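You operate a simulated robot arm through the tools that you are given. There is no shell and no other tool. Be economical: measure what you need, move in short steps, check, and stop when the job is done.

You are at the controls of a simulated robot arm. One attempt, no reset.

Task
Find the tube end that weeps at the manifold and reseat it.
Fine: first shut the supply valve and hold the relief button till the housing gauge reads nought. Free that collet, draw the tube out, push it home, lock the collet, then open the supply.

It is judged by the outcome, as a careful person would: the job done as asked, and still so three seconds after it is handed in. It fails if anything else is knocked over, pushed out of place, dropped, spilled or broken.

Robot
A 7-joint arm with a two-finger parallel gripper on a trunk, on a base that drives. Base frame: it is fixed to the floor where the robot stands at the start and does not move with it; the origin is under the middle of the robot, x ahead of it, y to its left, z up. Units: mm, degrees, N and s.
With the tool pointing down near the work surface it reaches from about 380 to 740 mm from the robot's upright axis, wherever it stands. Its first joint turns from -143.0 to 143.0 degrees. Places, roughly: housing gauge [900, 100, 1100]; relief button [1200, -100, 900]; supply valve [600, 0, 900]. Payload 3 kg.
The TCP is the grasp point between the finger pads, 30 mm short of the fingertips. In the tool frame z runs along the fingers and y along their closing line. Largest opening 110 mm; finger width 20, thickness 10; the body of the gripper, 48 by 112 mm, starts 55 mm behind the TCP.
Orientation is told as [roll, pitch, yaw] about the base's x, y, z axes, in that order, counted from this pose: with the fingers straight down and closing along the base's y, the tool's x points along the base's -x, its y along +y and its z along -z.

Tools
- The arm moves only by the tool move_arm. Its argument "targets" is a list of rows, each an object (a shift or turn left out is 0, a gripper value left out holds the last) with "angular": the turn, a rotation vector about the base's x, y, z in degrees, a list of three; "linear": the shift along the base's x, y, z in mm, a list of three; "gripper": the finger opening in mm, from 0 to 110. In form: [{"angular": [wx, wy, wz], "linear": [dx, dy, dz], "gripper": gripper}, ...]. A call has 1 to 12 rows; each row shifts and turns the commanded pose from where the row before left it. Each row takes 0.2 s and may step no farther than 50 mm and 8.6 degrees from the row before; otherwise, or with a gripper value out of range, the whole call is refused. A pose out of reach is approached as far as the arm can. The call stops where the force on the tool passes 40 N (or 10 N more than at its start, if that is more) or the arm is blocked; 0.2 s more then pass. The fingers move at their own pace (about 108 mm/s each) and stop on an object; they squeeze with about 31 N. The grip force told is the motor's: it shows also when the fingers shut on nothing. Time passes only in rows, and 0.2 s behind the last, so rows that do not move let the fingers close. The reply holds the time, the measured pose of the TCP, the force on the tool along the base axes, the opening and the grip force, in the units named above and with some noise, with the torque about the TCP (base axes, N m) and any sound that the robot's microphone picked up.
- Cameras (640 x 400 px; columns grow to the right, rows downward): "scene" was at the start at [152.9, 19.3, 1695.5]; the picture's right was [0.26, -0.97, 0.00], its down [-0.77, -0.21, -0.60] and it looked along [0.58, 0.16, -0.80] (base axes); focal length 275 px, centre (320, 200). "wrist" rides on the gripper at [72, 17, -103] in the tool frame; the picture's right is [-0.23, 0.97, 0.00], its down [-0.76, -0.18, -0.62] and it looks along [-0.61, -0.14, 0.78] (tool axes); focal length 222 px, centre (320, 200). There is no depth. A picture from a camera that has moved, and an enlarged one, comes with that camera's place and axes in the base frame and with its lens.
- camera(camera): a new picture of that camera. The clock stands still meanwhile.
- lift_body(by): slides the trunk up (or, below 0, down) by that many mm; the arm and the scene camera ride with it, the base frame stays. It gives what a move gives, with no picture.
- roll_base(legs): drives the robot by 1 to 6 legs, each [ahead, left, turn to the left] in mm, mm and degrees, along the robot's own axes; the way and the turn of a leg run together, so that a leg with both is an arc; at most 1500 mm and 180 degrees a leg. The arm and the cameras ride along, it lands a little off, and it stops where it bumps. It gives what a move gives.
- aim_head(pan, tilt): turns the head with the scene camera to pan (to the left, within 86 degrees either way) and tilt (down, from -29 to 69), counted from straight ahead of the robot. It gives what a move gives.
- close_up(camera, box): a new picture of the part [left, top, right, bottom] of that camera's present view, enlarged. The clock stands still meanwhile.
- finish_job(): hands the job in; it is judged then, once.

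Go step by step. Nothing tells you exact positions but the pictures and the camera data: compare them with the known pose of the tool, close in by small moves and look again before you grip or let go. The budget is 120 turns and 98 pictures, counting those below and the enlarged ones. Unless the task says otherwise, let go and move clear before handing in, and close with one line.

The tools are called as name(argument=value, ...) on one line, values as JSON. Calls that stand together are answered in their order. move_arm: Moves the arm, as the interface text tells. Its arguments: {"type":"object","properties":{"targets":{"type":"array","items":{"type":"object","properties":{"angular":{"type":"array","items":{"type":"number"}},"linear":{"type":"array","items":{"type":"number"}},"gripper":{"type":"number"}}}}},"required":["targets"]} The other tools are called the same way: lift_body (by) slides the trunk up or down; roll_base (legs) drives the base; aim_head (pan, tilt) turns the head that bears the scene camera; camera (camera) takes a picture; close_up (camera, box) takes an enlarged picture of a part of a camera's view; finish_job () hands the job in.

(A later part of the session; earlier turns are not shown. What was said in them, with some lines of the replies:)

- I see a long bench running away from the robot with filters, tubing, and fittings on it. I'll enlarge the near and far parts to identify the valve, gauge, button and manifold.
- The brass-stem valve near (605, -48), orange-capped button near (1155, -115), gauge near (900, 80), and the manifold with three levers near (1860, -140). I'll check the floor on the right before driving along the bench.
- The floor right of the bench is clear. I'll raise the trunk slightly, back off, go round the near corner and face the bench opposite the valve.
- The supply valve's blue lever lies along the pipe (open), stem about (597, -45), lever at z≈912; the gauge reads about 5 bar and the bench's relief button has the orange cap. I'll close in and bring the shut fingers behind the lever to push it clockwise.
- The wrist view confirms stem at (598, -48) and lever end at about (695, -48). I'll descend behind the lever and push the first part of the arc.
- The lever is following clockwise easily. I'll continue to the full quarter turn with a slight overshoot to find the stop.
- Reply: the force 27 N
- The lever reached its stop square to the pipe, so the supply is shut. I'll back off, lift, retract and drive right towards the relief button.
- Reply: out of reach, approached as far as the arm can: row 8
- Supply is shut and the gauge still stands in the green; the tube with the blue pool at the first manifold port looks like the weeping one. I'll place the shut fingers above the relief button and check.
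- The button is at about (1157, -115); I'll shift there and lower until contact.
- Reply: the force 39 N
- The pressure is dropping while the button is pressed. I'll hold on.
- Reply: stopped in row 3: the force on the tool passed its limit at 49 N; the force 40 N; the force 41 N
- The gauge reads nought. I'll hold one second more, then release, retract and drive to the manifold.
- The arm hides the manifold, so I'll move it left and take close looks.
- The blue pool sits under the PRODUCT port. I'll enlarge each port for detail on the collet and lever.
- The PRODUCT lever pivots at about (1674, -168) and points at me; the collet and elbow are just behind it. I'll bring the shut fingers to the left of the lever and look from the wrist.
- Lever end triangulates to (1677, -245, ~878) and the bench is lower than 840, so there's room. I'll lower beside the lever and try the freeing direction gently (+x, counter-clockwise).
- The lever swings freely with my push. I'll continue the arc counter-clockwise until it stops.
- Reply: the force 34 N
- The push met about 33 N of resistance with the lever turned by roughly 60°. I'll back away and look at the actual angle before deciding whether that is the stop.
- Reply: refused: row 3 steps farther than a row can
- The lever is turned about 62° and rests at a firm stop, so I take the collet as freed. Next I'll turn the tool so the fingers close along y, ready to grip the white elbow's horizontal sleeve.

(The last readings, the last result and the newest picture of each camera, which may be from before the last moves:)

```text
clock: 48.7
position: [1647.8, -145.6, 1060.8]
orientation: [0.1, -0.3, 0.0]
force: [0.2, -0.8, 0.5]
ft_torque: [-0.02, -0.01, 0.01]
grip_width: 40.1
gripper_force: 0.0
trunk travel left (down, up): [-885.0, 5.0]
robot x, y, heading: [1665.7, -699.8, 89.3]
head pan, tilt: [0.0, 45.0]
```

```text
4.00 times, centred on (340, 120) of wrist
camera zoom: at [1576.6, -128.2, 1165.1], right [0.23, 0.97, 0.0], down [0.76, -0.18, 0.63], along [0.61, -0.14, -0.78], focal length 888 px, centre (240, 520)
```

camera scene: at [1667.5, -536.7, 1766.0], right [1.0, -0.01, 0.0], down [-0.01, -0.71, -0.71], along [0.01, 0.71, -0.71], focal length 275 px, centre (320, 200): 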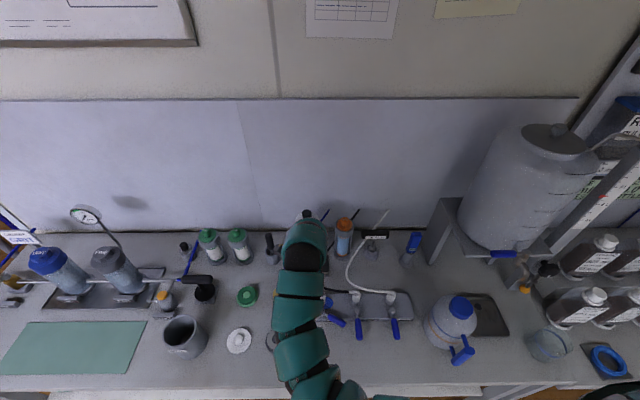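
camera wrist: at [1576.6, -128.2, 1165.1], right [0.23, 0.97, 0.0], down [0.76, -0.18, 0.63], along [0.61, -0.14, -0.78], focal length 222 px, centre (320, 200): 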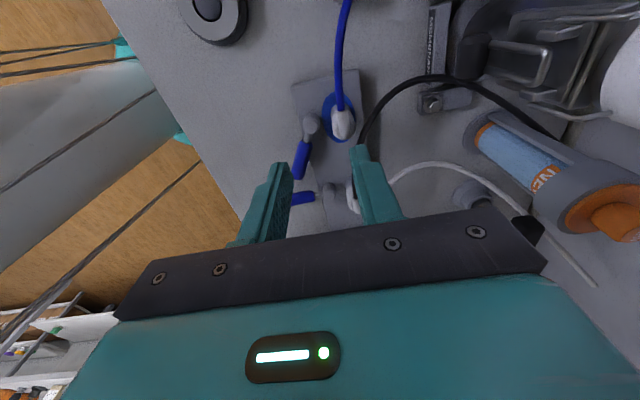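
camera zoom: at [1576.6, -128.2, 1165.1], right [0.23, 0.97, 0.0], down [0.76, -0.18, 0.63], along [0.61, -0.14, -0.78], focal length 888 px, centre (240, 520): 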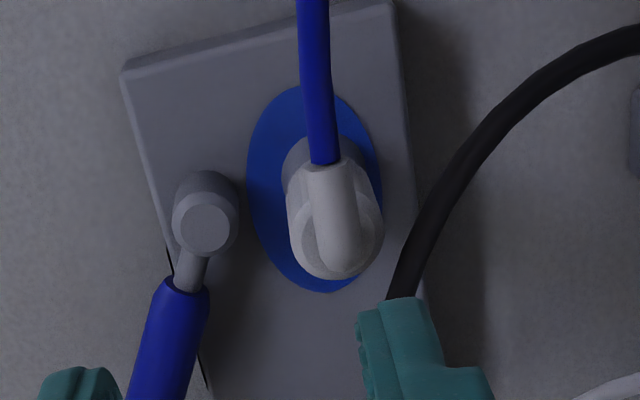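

The elbow's sleeve runs along x at y≈-122, z≈931 from x 1651 to 1678; the black tube passes close by at y≈-100. I'll narrow the fingers to 20 mm and descend part way above the sleeve, then check.

move_arm(targets=[{"linear": [9, 20, 0], "gripper": 20}, {"linear": [0, 0, -40]}, {"linear": [0, 0, -35]}, {"linear": [0, 0, 0]}])

close_up(camera="wrist", box=[250, 70, 410, 200])

```text
clock: 49.7
position: [1657.5, -126.0, 985.4]
orientation: [0.0, -0.2, 0.0]
force: [0.7, -0.1, -0.3]
ft_torque: [0.0, -0.01, -0.01]
grip_width: 20.1
gripper_force: 0.1
trunk travel left (down, up): [-885.0, 5.0]
robot x, y, heading: [1663.2, -698.6, 89.7]
head pan, tilt: [0.0, 45.0]
```

```text
3.08 times, centred on (330, 135) of wrist
camera zoom: at [1585.1, -109.4, 1090.4], right [0.23, 0.97, 0.0], down [0.76, -0.18, 0.63], along [0.61, -0.14, -0.78], focal length 684 px, centre (289, 400)
```

zoom: 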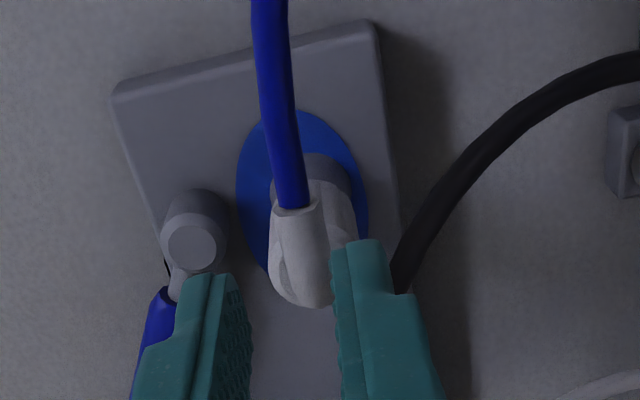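

move_arm(targets=[{"linear": [0, 1.5, -15]}, {"linear": [0, 0, -11]}, {"linear": [0, 0, -10]}, {"linear": [0, 0, 0]}])

close_up(camera="wrist", box=[250, 70, 410, 200])

```text
clock: 50.7
position: [1655.7, -124.3, 951.2]
orientation: [0.0, -0.1, 0.0]
force: [0.6, 0.4, 1.3]
ft_torque: [0.02, 0.0, 0.03]
grip_width: 20.0
gripper_force: 0.2
trunk travel left (down, up): [-885.0, 5.0]
robot x, y, heading: [1664.5, -703.6, 89.2]
head pan, tilt: [0.0, 45.0]
```

```text
3.08 times, centred on (330, 135) of wrist
camera zoom: at [1584.7, -107.9, 1054.3], right [0.23, 0.97, 0.0], down [0.76, -0.18, 0.63], along [0.61, -0.14, -0.78], focal length 684 px, centre (289, 400)
```

zoom: 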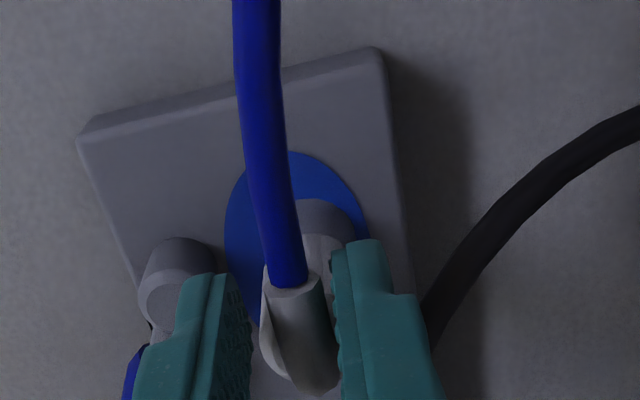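

The sleeve lies between the fingers and the black tube is clear. Closing the grip.

move_arm(targets=[{"gripper": 0}, {}, {}, {}])

close_up(camera="wrist", box=[250, 70, 410, 200])

```text
clock: 51.7
position: [1656.7, -124.6, 950.7]
orientation: [0.1, -0.2, 0.1]
force: [-0.5, 0.7, 2.2]
ft_torque: [0.05, -0.09, 0.03]
grip_width: 10.6
gripper_force: 31.2
trunk travel left (down, up): [-885.0, 5.0]
robot x, y, heading: [1662.8, -699.2, 89.5]
head pan, tilt: [0.0, 45.0]
```

```text
3.08 times, centred on (330, 135) of wrist
camera zoom: at [1584.8, -107.9, 1054.3], right [0.23, 0.97, 0.0], down [0.76, -0.18, 0.63], along [0.61, -0.14, -0.78], focal length 684 px, centre (289, 400)
```

zoom: 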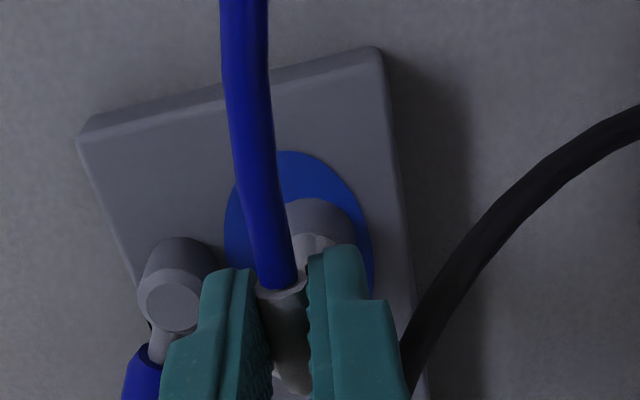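

Gripped at 10.6 mm. I'll draw gently upward and watch the force.

move_arm(targets=[{"linear": [0, 0, 2]}, {"linear": [0, 0, 3]}, {"linear": [0, 0, 4]}, {"linear": [0, 0, 4]}])

close_up(camera="wrist", box=[250, 70, 410, 200])

```text
clock: 52.7
position: [1656.4, -126.8, 963.1]
orientation: [0.0, -0.2, 0.1]
force: [0.3, -0.2, -0.8]
ft_torque: [0.0, -0.01, -0.02]
grip_width: 10.5
gripper_force: 31.4
trunk travel left (down, up): [-885.0, 5.0]
robot x, y, heading: [1667.2, -700.0, 89.4]
head pan, tilt: [0.0, 45.0]
```

```text
3.08 times, centred on (330, 135) of wrist
camera zoom: at [1584.5, -108.3, 1067.0], right [0.23, 0.97, 0.0], down [0.76, -0.18, 0.63], along [0.61, -0.14, -0.78], focal length 684 px, centre (289, 400)
```

zoom: 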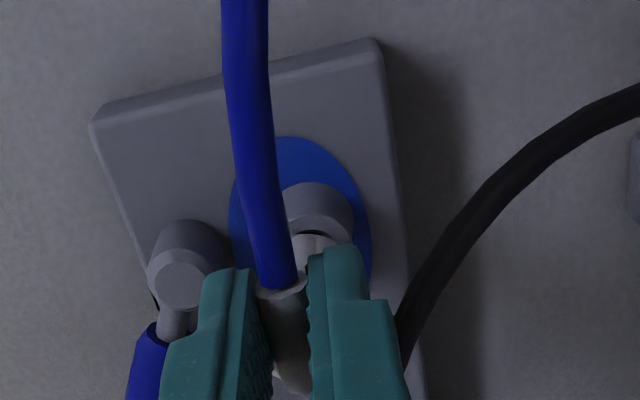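

It comes freely, so the collet is open. I'll draw it further and see whether it's clear of the port.

move_arm(targets=[{"linear": [0, 0, 9]}, {"linear": [0, 0, 9]}, {"linear": [0, 0, 9]}, {}])

close_up(camera="wrist", box=[250, 70, 410, 200])

aim_head(pan=0, tilt=55)

close_up(camera="scene", box=[260, 180, 400, 270])

```text
clock: 53.7
position: [1656.9, -125.8, 990.4]
orientation: [0.1, -0.3, 0.1]
force: [0.4, 0.7, -1.0]
ft_torque: [0.03, 0.02, 0.0]
grip_width: 10.3
gripper_force: 31.1
trunk travel left (down, up): [-885.0, 5.0]
robot x, y, heading: [1664.0, -699.4, 89.4]
head pan, tilt: [0.0, 45.0]
```

```text
3.08 times, centred on (330, 135) of wrist
camera zoom: at [1584.8, -108.2, 1093.8], right [0.23, 0.97, 0.0], down [0.76, -0.18, 0.63], along [0.61, -0.14, -0.78], focal length 684 px, centre (289, 400)
```

zoom: 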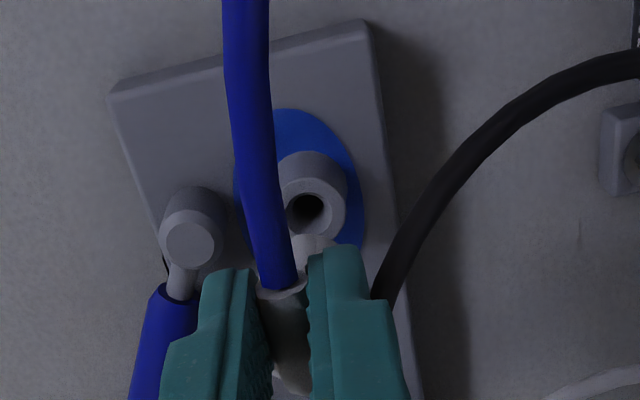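

```text
clock: 54.5
position: [1656.7, -124.4, 990.0]
orientation: [0.1, -0.3, 0.1]
force: [0.6, 0.5, 0.2]
ft_torque: [0.01, 0.0, 0.02]
grip_width: 10.5
gripper_force: 31.2
trunk travel left (down, up): [-885.0, 5.0]
robot x, y, heading: [1662.7, -699.0, 89.5]
head pan, tilt: [0.0, 55.0]
```

```text
4.44 times, centred on (330, 225) of scene
camera zoom: at [1666.5, -547.2, 1752.7], right [1.0, -0.01, 0.0], down [-0.01, -0.82, -0.57], along [0.01, 0.57, -0.82], focal length 1220 px, centre (276, 89)
```

zoom: 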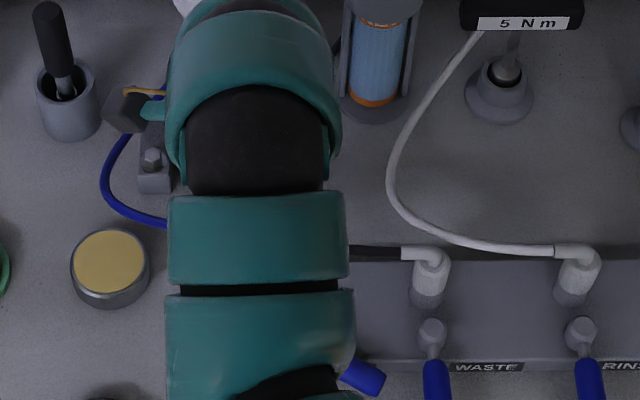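

The tube end is out and the port's hole is visible. Before re-inserting I'll zoom in to check alignment of the nut over the hole.

close_up(camera="wrist", box=[300, 110, 350, 170])

close_up(camera="wrist", box=[200, 150, 440, 230])

```text
6.67 times, centred on (325, 140) of wrist
camera zoom: at [1584.7, -108.3, 1093.8], right [0.23, 0.97, 0.0], down [0.76, -0.18, 0.63], along [0.61, -0.14, -0.78], focal length 1481 px, centre (287, 600)
```

zoom: 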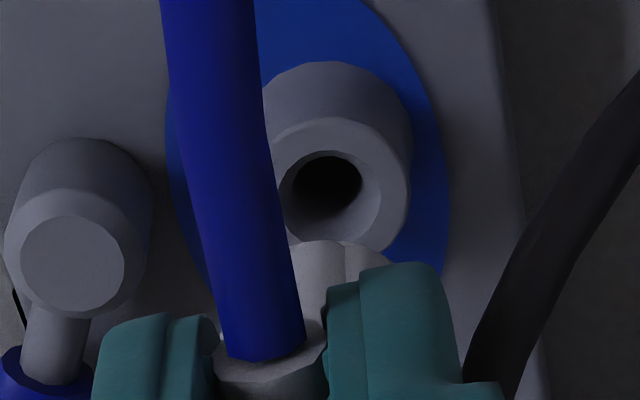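

```text
2.67 times, centred on (320, 190) of wrist
camera zoom: at [1584.7, -108.3, 1093.8], right [0.23, 0.97, 0.0], down [0.76, -0.18, 0.63], along [0.61, -0.14, -0.78], focal length 592 px, centre (320, 227)
```

zoom: 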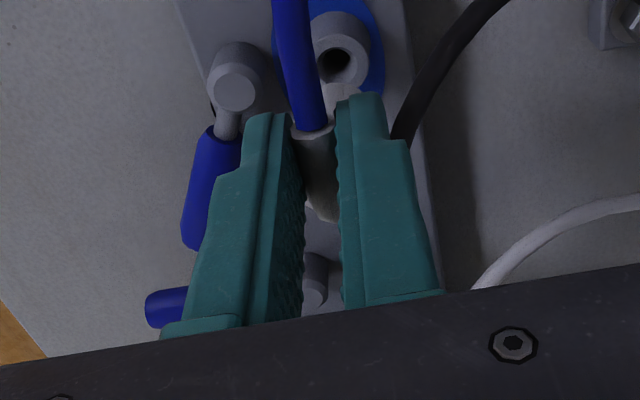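

The gripped elbow hangs about 3–4 mm too far toward me compared with the port (y≈-121.5). I'll correct by +3.5 mm in y and lower part way, then check.

move_arm(targets=[{"linear": [0, 3.5, 0]}, {"linear": [0, 0, -6]}, {}])

close_up(camera="wrist", box=[290, 110, 350, 170])

```text
clock: 55.2
position: [1656.1, -121.5, 983.6]
orientation: [0.1, -0.3, -0.1]
force: [-0.2, 0.3, 0.0]
ft_torque: [-0.03, -0.03, 0.01]
grip_width: 10.6
gripper_force: 31.1
trunk travel left (down, up): [-885.0, 5.0]
robot x, y, heading: [1665.7, -699.7, 89.4]
head pan, tilt: [0.0, 55.0]
```

```text
6.67 times, centred on (320, 140) of wrist
camera zoom: at [1585.2, -104.3, 1088.1], right [0.23, 0.97, 0.0], down [0.76, -0.18, 0.63], along [0.61, -0.14, -0.78], focal length 1481 px, centre (320, 600)
```

zoom: 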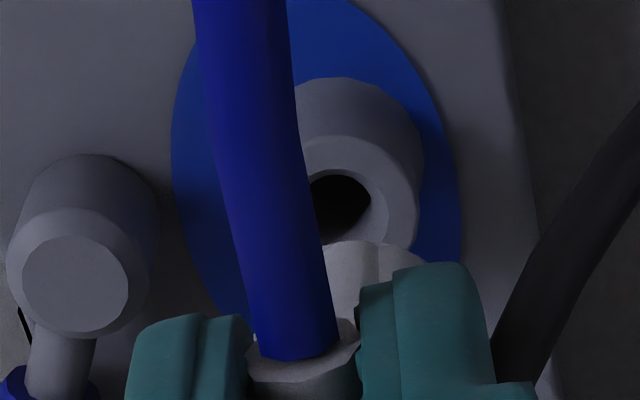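

Alignment now looks right: nut apex sits over the hole axis. I'll lower in small steps, watching force.

move_arm(targets=[{"linear": [0, 0, -6]}, {"linear": [0, 0, -6]}, {"linear": [0, 0, -6]}, {"linear": [0, 0, -5]}, {"linear": [0, 0, -4]}, {"linear": [0, 0, -3]}, {}])

close_up(camera="wrist", box=[250, 70, 410, 200])

```text
clock: 56.9
position: [1657.5, -120.7, 954.6]
orientation: [0.2, -0.3, 0.1]
force: [1.2, -0.7, -1.5]
ft_torque: [-0.09, 0.0, -0.04]
grip_width: 10.6
gripper_force: 31.1
trunk travel left (down, up): [-885.0, 5.0]
robot x, y, heading: [1665.2, -698.8, 89.4]
head pan, tilt: [0.0, 55.0]
```

```text
3.08 times, centred on (330, 135) of wrist
camera zoom: at [1585.0, -104.5, 1057.7], right [0.23, 0.97, 0.0], down [0.76, -0.18, 0.63], along [0.61, -0.14, -0.78], focal length 684 px, centre (289, 400)
```

zoom: 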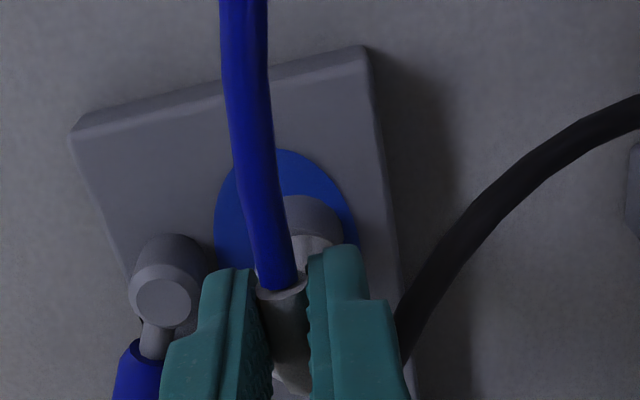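

It slid in without resistance back to nearly the old height. I'll push on in 2 mm steps until it bottoms.

move_arm(targets=[{"linear": [0, 0, -2]}, {"linear": [0, 0, -2]}, {"linear": [0, 0, -2]}, {"linear": [0, 0, -2]}, {"linear": [0, 0, -2]}, {"linear": [0, 0, -2]}])

close_up(camera="wrist", box=[250, 70, 410, 200])

```text
clock: 58.1
position: [1655.2, -124.1, 948.0]
orientation: [0.6, 0.0, 0.0]
force: [2.3, -15.8, 28.7]
ft_torque: [-0.44, -0.67, -0.16]
grip_width: 10.3
gripper_force: 30.9
trunk travel left (down, up): [-885.0, 5.0]
robot x, y, heading: [1663.6, -701.4, 89.4]
head pan, tilt: [0.0, 55.0]
stopped in row 6: the force on the tool passed its limit at 44 N (the readings are from after the stop); the commanded pose is now the measured one
```

```text
3.08 times, centred on (330, 135) of wrist
camera zoom: at [1584.7, -106.8, 1052.6], right [0.23, 0.97, 0.01], down [0.76, -0.18, 0.62], along [0.61, -0.13, -0.78], focal length 684 px, centre (289, 400)
```

zoom: 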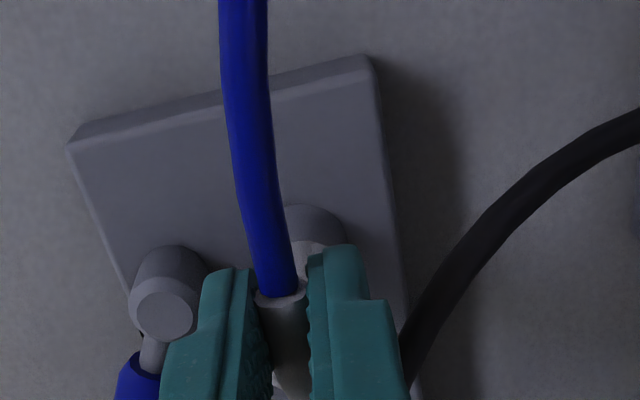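

The blue pool has gone and the plug bottomed about 3 mm deeper than before. I'll release carefully and lift straight away.

move_arm(targets=[{"gripper": 20}, {}, {}, {"linear": [0, 0, 20]}, {"linear": [0, 0, 45]}, {"linear": [0, -30, 35]}, {"linear": [-45, -15, 0], "gripper": 0}, {"linear": [-45, -15, 0]}, {"linear": [-45, -15, 0]}, {"linear": [-45, 0, 0]}])

aim_head(pan=0, tilt=45)

close_up(camera="scene", box=[290, 270, 370, 330])

```text
clock: 60.4
position: [1475.0, -194.6, 1044.7]
orientation: [0.3, -0.2, 0.0]
force: [-0.2, 0.0, -0.4]
ft_torque: [0.0, -0.01, -0.02]
grip_width: 0.1
gripper_force: 31.1
trunk travel left (down, up): [-885.0, 5.0]
robot x, y, heading: [1664.3, -699.0, 89.2]
head pan, tilt: [0.0, 55.0]
```

```text
clock: 61.1
position: [1475.9, -196.0, 1045.7]
orientation: [0.4, -0.1, 0.2]
force: [-0.3, -0.8, -0.3]
ft_torque: [0.0, -0.02, 0.0]
grip_width: 0.0
gripper_force: 30.7
trunk travel left (down, up): [-885.0, 5.0]
robot x, y, heading: [1664.0, -700.6, 89.5]
head pan, tilt: [0.0, 45.0]
```

```text
6.67 times, centred on (330, 300) of scene
camera zoom: at [1666.5, -538.3, 1766.1], right [1.0, -0.01, 0.0], down [-0.01, -0.71, -0.71], along [0.01, 0.71, -0.71], focal length 1831 px, centre (253, -467)
```

zoom: 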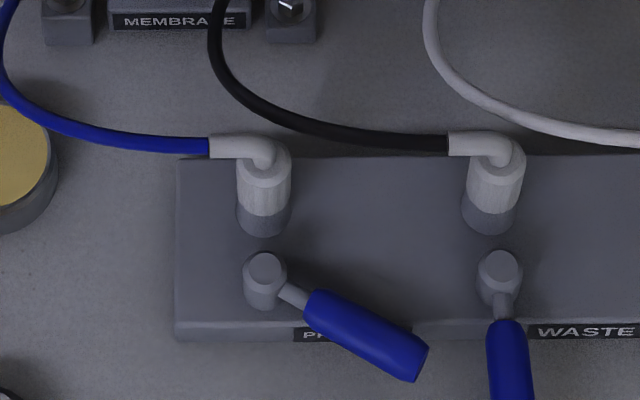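

The pool is gone and the elbow is seated. Now I'll bring the closed fingers to the far (right/back) side of the PRODUCT lever to swing it back to locked.

move_arm(targets=[{"linear": [45, 5, 0]}, {"linear": [45, 5, 0]}, {"linear": [45, 5, 0]}, {"linear": [45, 5, 0]}, {"linear": [45, 5, 0]}, {"linear": [43, 5, 0]}, {"linear": [0, 0, -45]}, {"linear": [0, 0, -35]}, {}])

camera(camera="wrist")

```text
clock: 63.1
position: [1744.3, -166.4, 966.7]
orientation: [0.4, -0.1, 0.1]
force: [0.4, -0.6, -0.1]
ft_torque: [0.0, 0.02, 0.01]
grip_width: 0.0
gripper_force: 30.6
trunk travel left (down, up): [-885.0, 5.0]
robot x, y, heading: [1662.6, -699.7, 89.1]
head pan, tilt: [0.0, 45.0]
```

```text
42 pictures are left
camera wrist: at [1672.7, -149.0, 1070.9], right [0.23, 0.97, 0.01], down [0.76, -0.18, 0.62], along [0.61, -0.14, -0.78], focal length 222 px, centre (320, 200)
```

wrist: 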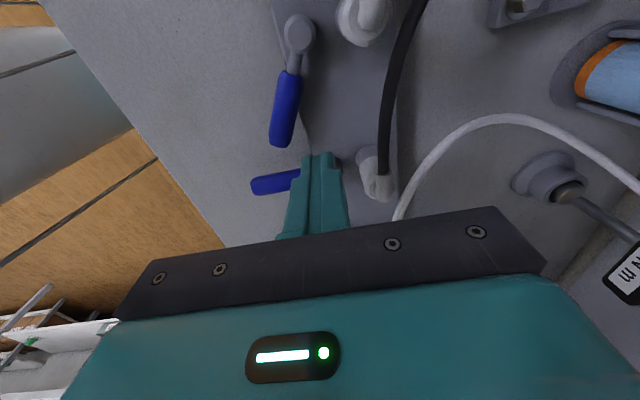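

The post is beyond the lever with room to both pivots. I'll descend and sweep the lever clockwise to its locked position.

move_arm(targets=[{"linear": [0, 0, -40]}, {"linear": [0, 0, -23]}, {"linear": [-4, -8, 0]}, {"linear": [-4, -14, 0]}, {"linear": [-6, -11, 0]}, {"linear": [-7, -9, 0]}, {"linear": [-8, -8, 0]}, {"linear": [-9, -6, 0]}, {"linear": [-10, -4.5, 0]}])

camera(camera="wrist")

```text
clock: 65.1
position: [1695.5, -226.5, 902.6]
orientation: [0.2, 0.0, 0.1]
force: [0.5, -0.7, -0.6]
ft_torque: [-0.03, 0.02, 0.02]
grip_width: 0.0
gripper_force: 31.4
trunk travel left (down, up): [-885.0, 5.0]
robot x, y, heading: [1664.0, -699.2, 89.0]
head pan, tilt: [0.0, 45.0]
```

```text
41 pictures are left
camera wrist: at [1623.7, -209.2, 1006.6], right [0.23, 0.97, 0.01], down [0.76, -0.18, 0.62], along [0.61, -0.14, -0.78], focal length 222 px, centre (320, 200)
```

wrist: 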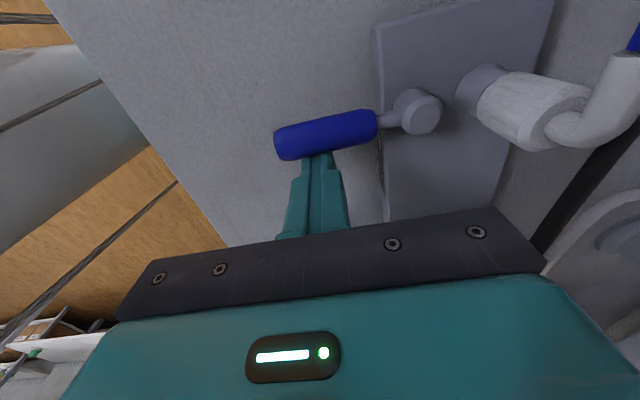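

Nearly square. I'll push a little further to find the stop.

move_arm(targets=[{"linear": [-3, 0, 0]}, {"linear": [-3, 0, 0]}, {"linear": [-3, 0, 0]}, {"linear": [-2, 0, 0]}])

close_up(camera="scene", box=[290, 270, 370, 350])

```text
clock: 66.1
position: [1694.0, -224.4, 901.9]
orientation: [0.4, -1.2, -0.7]
force: [18.2, -2.6, 2.0]
ft_torque: [-0.25, -0.5, -0.02]
grip_width: 0.0
gripper_force: 31.2
trunk travel left (down, up): [-885.0, 5.0]
robot x, y, heading: [1663.3, -694.6, 89.6]
head pan, tilt: [0.0, 45.0]
stopped in row 4: the force on the tool passed its limit at 41 N (the readings are from after the stop); the commanded pose is now the measured one
```

```text
5.00 times, centred on (330, 310) of scene
camera zoom: at [1666.9, -538.9, 1766.2], right [1.0, -0.01, 0.0], down [-0.01, -0.71, -0.71], along [0.01, 0.71, -0.71], focal length 1373 px, centre (270, -350)
```

zoom: 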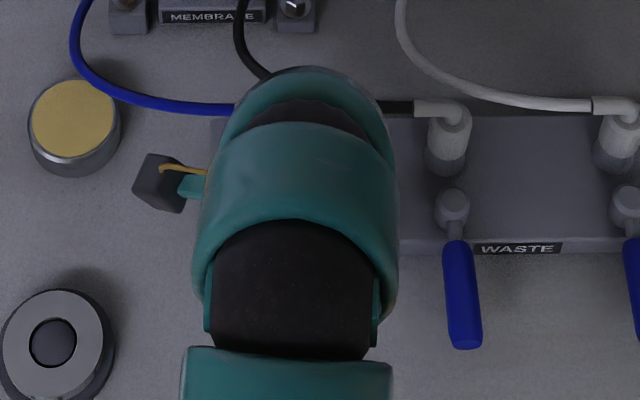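

Firm stop at the original angle, so it's locked. I'll withdraw upward and to the left and verify.

move_arm(targets=[{"linear": [10, 0, 0]}, {"linear": [0, 0, 45]}, {"linear": [0, 0, 45]}, {"linear": [0, 0, 45]}, {"linear": [-45, 0, 0]}, {"linear": [-45, 0, 0]}, {"linear": [-45, 0, 0]}, {"linear": [-45, 0, 0]}, {"linear": [-45, 0, 0]}])

close_up(camera="scene", box=[280, 260, 420, 350])

```text
clock: 68.1
position: [1473.1, -225.6, 1038.0]
orientation: [0.3, -0.7, -0.3]
force: [0.4, -0.5, -0.3]
ft_torque: [0.01, -0.03, -0.01]
grip_width: 0.4
gripper_force: 31.3
trunk travel left (down, up): [-885.0, 5.0]
robot x, y, heading: [1663.2, -701.1, 89.4]
head pan, tilt: [0.0, 45.0]
```

```text
4.44 times, centred on (350, 305) of scene
camera zoom: at [1666.1, -537.7, 1766.0], right [1.0, -0.01, 0.0], down [-0.01, -0.71, -0.71], along [0.01, 0.71, -0.71], focal length 1220 px, centre (187, -267)
```

zoom: 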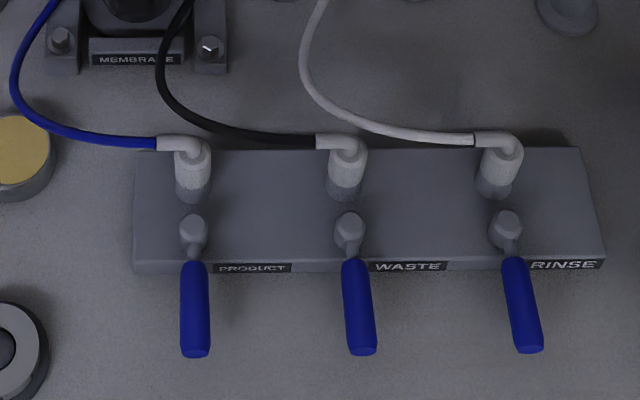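

Product lever matches the other two, no pool. I'll turn the tool back, raise and retract, and drive back to the supply valve.

move_arm(targets=[{"angular": [0, 0, 8.2], "linear": [10, 0, 12]}, {"angular": [0, 0, 8.2], "linear": [10, 0, 12]}, {"angular": [0, 0, 8.2], "linear": [10, -5, 0]}, {"angular": [0, 0, 8.2], "linear": [10, -5, 0]}, {"angular": [0, 0, 8.2], "linear": [10, -5, 0]}, {"angular": [0, 0, 8.2], "linear": [10, -5, 0]}, {"angular": [0, 0, 8.2], "linear": [10, -5, 0]}, {"angular": [0, 0, 8.2], "linear": [10, -5, 0]}, {"angular": [0, 0, 8.2], "linear": [15, -5, 0]}, {"angular": [0, 0, 8.2], "linear": [15, -5, 0]}, {"angular": [0, 0, 7.6], "linear": [15, -5, 0]}])

roll_base(legs=[[0, 1060, 0]])

camera(camera="wrist")

camera(camera="scene")

```text
clock: 70.5
position: [1600.8, -270.4, 1062.6]
orientation: [0.4, -0.7, 89.4]
force: [0.2, -1.1, 0.8]
ft_torque: [0.0, 0.01, -0.03]
grip_width: 0.0
gripper_force: 31.1
trunk travel left (down, up): [-885.0, 5.0]
robot x, y, heading: [1667.3, -697.6, 89.3]
head pan, tilt: [0.0, 45.0]
```

```text
clock: 76.0
position: [530.9, -263.3, 1061.4]
orientation: [0.5, -0.8, 89.7]
force: [-0.3, -0.1, -0.2]
ft_torque: [0.01, 0.05, -0.05]
grip_width: 0.0
gripper_force: 30.4
trunk travel left (down, up): [-885.0, 5.0]
robot x, y, heading: [599.8, -692.8, 89.5]
head pan, tilt: [0.0, 45.0]
```

```text
38 pictures are left
camera wrist: at [516.2, -336.9, 1165.0], right [-0.97, 0.23, 0.01], down [0.18, 0.75, 0.63], along [0.14, 0.62, -0.78], focal length 222 px, centre (320, 200)
```

wrist: 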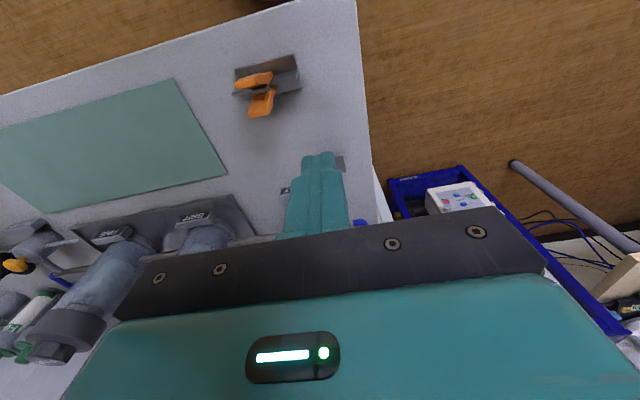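

```text
37 pictures are left
camera scene: at [600.8, -530.7, 1766.1], right [1.0, 0.0, 0.0], down [0.0, -0.71, -0.71], along [0.0, 0.71, -0.71], focal length 275 px, centre (320, 200)
```

scene: 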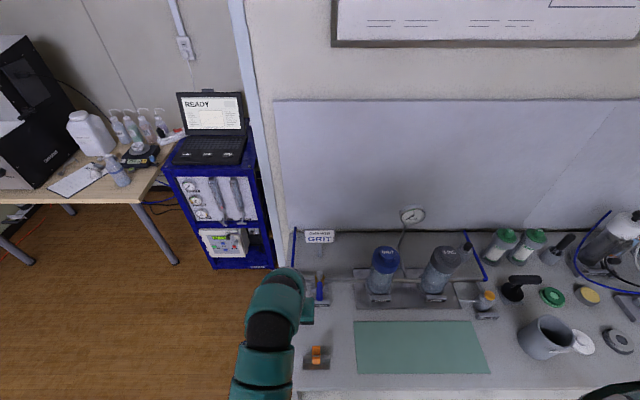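

The valve lever points toward me (shut). I'll lower the closed fingers on its left side and check before pushing it open.

move_arm(targets=[{"linear": [8, 38, 0]}, {"linear": [8, 38, 0]}, {"linear": [8, 38, 0]}, {"linear": [7, 38, 0]}, {"linear": [0, 0, -45]}, {"linear": [0, 0, -45]}, {}])

camera(camera="wrist")

```text
clock: 77.6
position: [562.2, -112.5, 973.2]
orientation: [0.4, -0.7, 89.8]
force: [0.1, -0.6, -0.5]
ft_torque: [0.0, 0.01, -0.01]
grip_width: 0.0
gripper_force: 30.9
trunk travel left (down, up): [-885.0, 5.0]
robot x, y, heading: [599.1, -694.1, 89.9]
head pan, tilt: [0.0, 45.0]
```

```text
36 pictures are left
camera wrist: at [547.3, -185.4, 1075.5], right [-0.97, 0.23, 0.01], down [0.18, 0.75, 0.63], along [0.14, 0.62, -0.78], focal length 222 px, centre (320, 200)
```

wrist: 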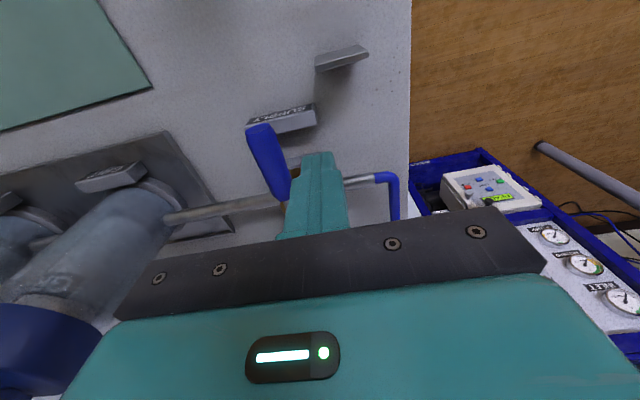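

move_arm(targets=[{"linear": [0, 0, -30]}, {"linear": [0, 0, -18]}, {"linear": [13, -1, 0]}, {"linear": [11.6, -2.8, 0]}, {"linear": [12, -0.8, 0]}, {"linear": [12, 1.3, 0]}, {"linear": [11.4, 3.4, 0]}, {"linear": [10.8, 5.2, 0]}, {"linear": [9.6, 7.2, 0]}, {"linear": [8.3, 8.6, 0]}, {"linear": [6.6, 9.9, 0]}, {"linear": [4.8, 11, 0]}])

camera(camera="wrist")

```text
clock: 80.2
position: [663.7, -69.2, 924.0]
orientation: [0.4, -0.6, 89.9]
force: [0.0, 0.3, 0.4]
ft_torque: [0.01, 0.0, -0.01]
grip_width: 0.0
gripper_force: 30.4
trunk travel left (down, up): [-885.0, 5.0]
robot x, y, heading: [598.9, -688.4, 89.9]
head pan, tilt: [0.0, 45.0]
```

```text
35 pictures are left
camera wrist: at [648.1, -142.3, 1026.2], right [-0.97, 0.23, 0.01], down [0.18, 0.75, 0.63], along [0.14, 0.62, -0.78], focal length 222 px, centre (320, 200)
```

wrist: 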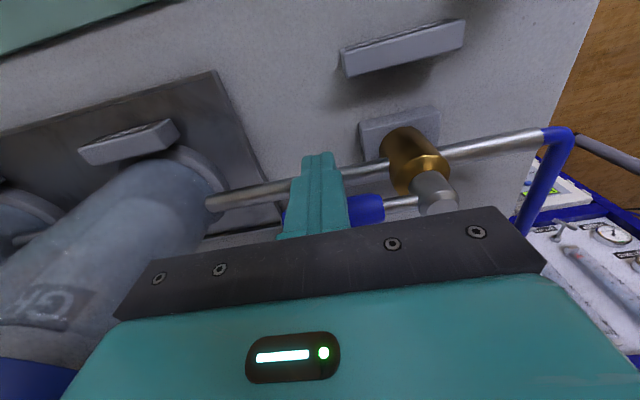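

Lever is nearly in line with the pipe; I'll push a bit more to reach the stop.

move_arm(targets=[{"linear": [0, 2.5, 0]}, {"linear": [0, 2.5, 0]}, {"linear": [0, 2.5, 0]}, {"linear": [0, 2, 0]}])

```text
clock: 81.1
position: [661.1, -68.7, 922.1]
orientation: [0.2, 0.1, 89.9]
force: [1.4, -18.8, 6.6]
ft_torque: [0.13, 0.02, 0.11]
grip_width: 0.0
gripper_force: 30.9
trunk travel left (down, up): [-885.0, 5.0]
robot x, y, heading: [598.9, -692.7, 89.8]
head pan, tilt: [0.0, 45.0]
stopped in row 4: the force on the tool passed its limit at 42 N (the readings are from after the stop); the commanded pose is now the measured one
```

The open stop is reached. I'll back off, lift and retract, then check lever, gauge and manifold.

move_arm(targets=[{"linear": [0, -15, 0]}, {"linear": [0, -10, 45]}, {"linear": [0, -20, 45]}, {"linear": [0, -45, 20]}, {"linear": [-45, -20, 20]}, {"linear": [-45, -20, 0]}, {"linear": [-45, -20, 0]}, {"linear": [-45, 0, 0]}])

close_up(camera="scene", box=[290, 190, 470, 310])

close_up(camera="scene", box=[390, 200, 435, 230])

close_up(camera="scene", box=[470, 200, 640, 360])

```text
refused: row 5 steps farther than a row can; nothing moved
```

```text
3.33 times, centred on (380, 250) of scene
camera zoom: at [601.4, -534.7, 1766.8], right [1.0, 0.0, 0.0], down [0.0, -0.71, -0.71], along [0.0, 0.71, -0.71], focal length 915 px, centre (120, 33)
```

zoom: 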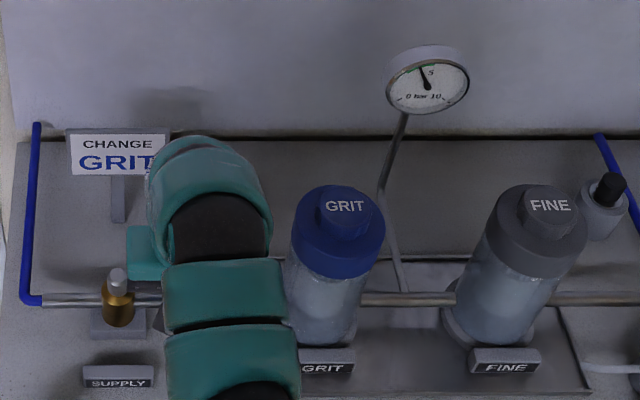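

```text
13.33 times, centred on (412, 215) of scene
camera zoom: at [601.4, -534.7, 1766.8], right [1.0, 0.0, 0.0], down [0.0, -0.71, -0.71], along [0.0, 0.71, -0.71], focal length 3662 px, centre (-913, 0)
```

zoom: 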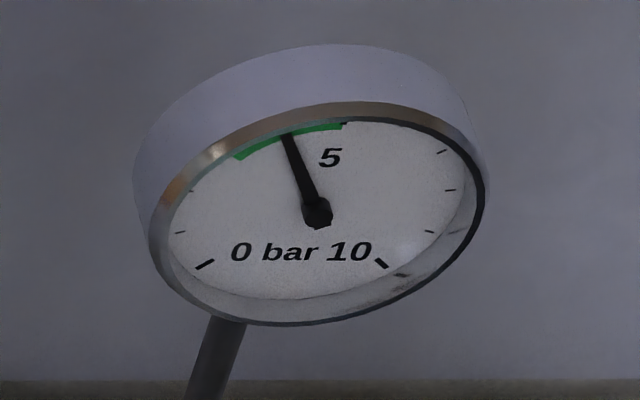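

```text
2.50 times, centred on (555, 280) of scene
camera zoom: at [601.4, -534.7, 1766.8], right [1.0, 0.0, 0.0], down [0.0, -0.71, -0.71], along [0.0, 0.71, -0.71], focal length 686 px, centre (-268, 0)
```

zoom: 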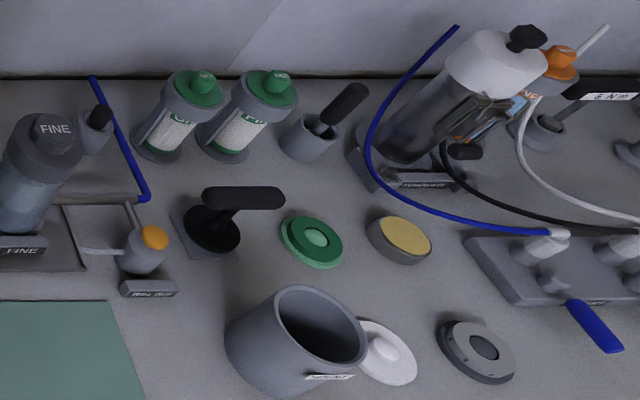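

Pressure is back in the green and no pool shows at the manifold. I'll retract the arm clear now.

move_arm(targets=[{"linear": [0, -15, 0]}, {"linear": [0, -10, 45]}, {"linear": [0, -20, 45]}, {"linear": [0, -40, 25]}, {"linear": [-40, -20, 10]}, {"linear": [-40, -20, 0]}, {"linear": [-40, -20, 0]}, {"linear": [-40, 0, 0]}])

close_up(camera="scene", box=[290, 190, 470, 310])

aim_head(pan=-50, tilt=30)

camera(camera="scene")

```text
clock: 82.9
position: [502.6, -208.7, 1045.8]
orientation: [0.2, 0.0, 89.8]
force: [0.2, -0.4, 0.5]
ft_torque: [-0.02, -0.03, -0.01]
grip_width: 0.0
gripper_force: 31.1
trunk travel left (down, up): [-885.0, 5.0]
robot x, y, heading: [598.4, -688.4, 90.1]
head pan, tilt: [0.0, 45.0]
```

```text
3.33 times, centred on (380, 250) of scene
camera zoom: at [600.7, -530.6, 1766.0], right [1.0, 0.0, 0.0], down [0.0, -0.71, -0.71], along [0.0, 0.71, -0.71], focal length 915 px, centre (120, 33)
```

zoom: 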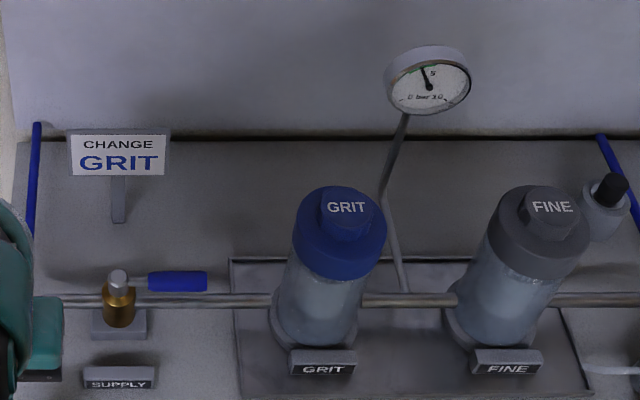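

```text
clock: 84.1
position: [503.0, -208.6, 1047.4]
orientation: [0.3, 0.0, 90.0]
force: [-0.7, 0.1, 0.2]
ft_torque: [-0.02, 0.01, -0.01]
grip_width: 0.0
gripper_force: 30.9
trunk travel left (down, up): [-885.0, 5.0]
robot x, y, heading: [596.5, -692.1, 89.9]
head pan, tilt: [-50.0, 30.0]
```

```text
30 pictures are left
camera scene: at [670.4, -554.5, 1788.7], right [0.64, -0.77, 0.0], down [-0.38, -0.32, -0.87], along [0.66, 0.56, -0.5], focal length 275 px, centre (320, 200)
```

scene: 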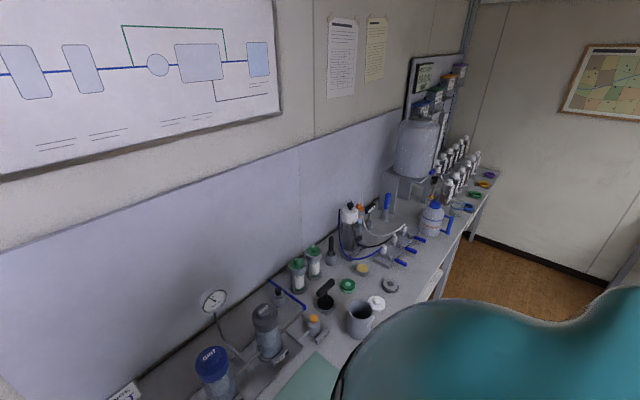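

close_up(camera="scene", box=[340, 220, 430, 290])

```text
5.71 times, centred on (385, 255) of scene
camera zoom: at [670.4, -554.5, 1788.7], right [0.64, -0.77, 0.0], down [-0.38, -0.32, -0.87], along [0.66, 0.56, -0.5], focal length 1569 px, centre (-51, -114)
```

zoom: 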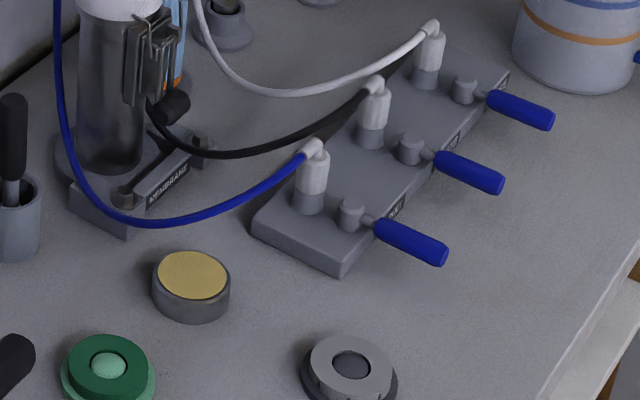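

The manifold is dry under pressure, all three levers are locked alike, the supply is open and the gauge is in the green. The arm is clear, so I'm handing in.

finish_job()

```text
The job is handed in.
```

I drew out the weeping PRODUCT tube end, pushed it home and locked its collet. The supply was shut and the gauge at nought beforehand. It is open again, with pressure back in the green, the manifold dry and nothing else seen out of place.
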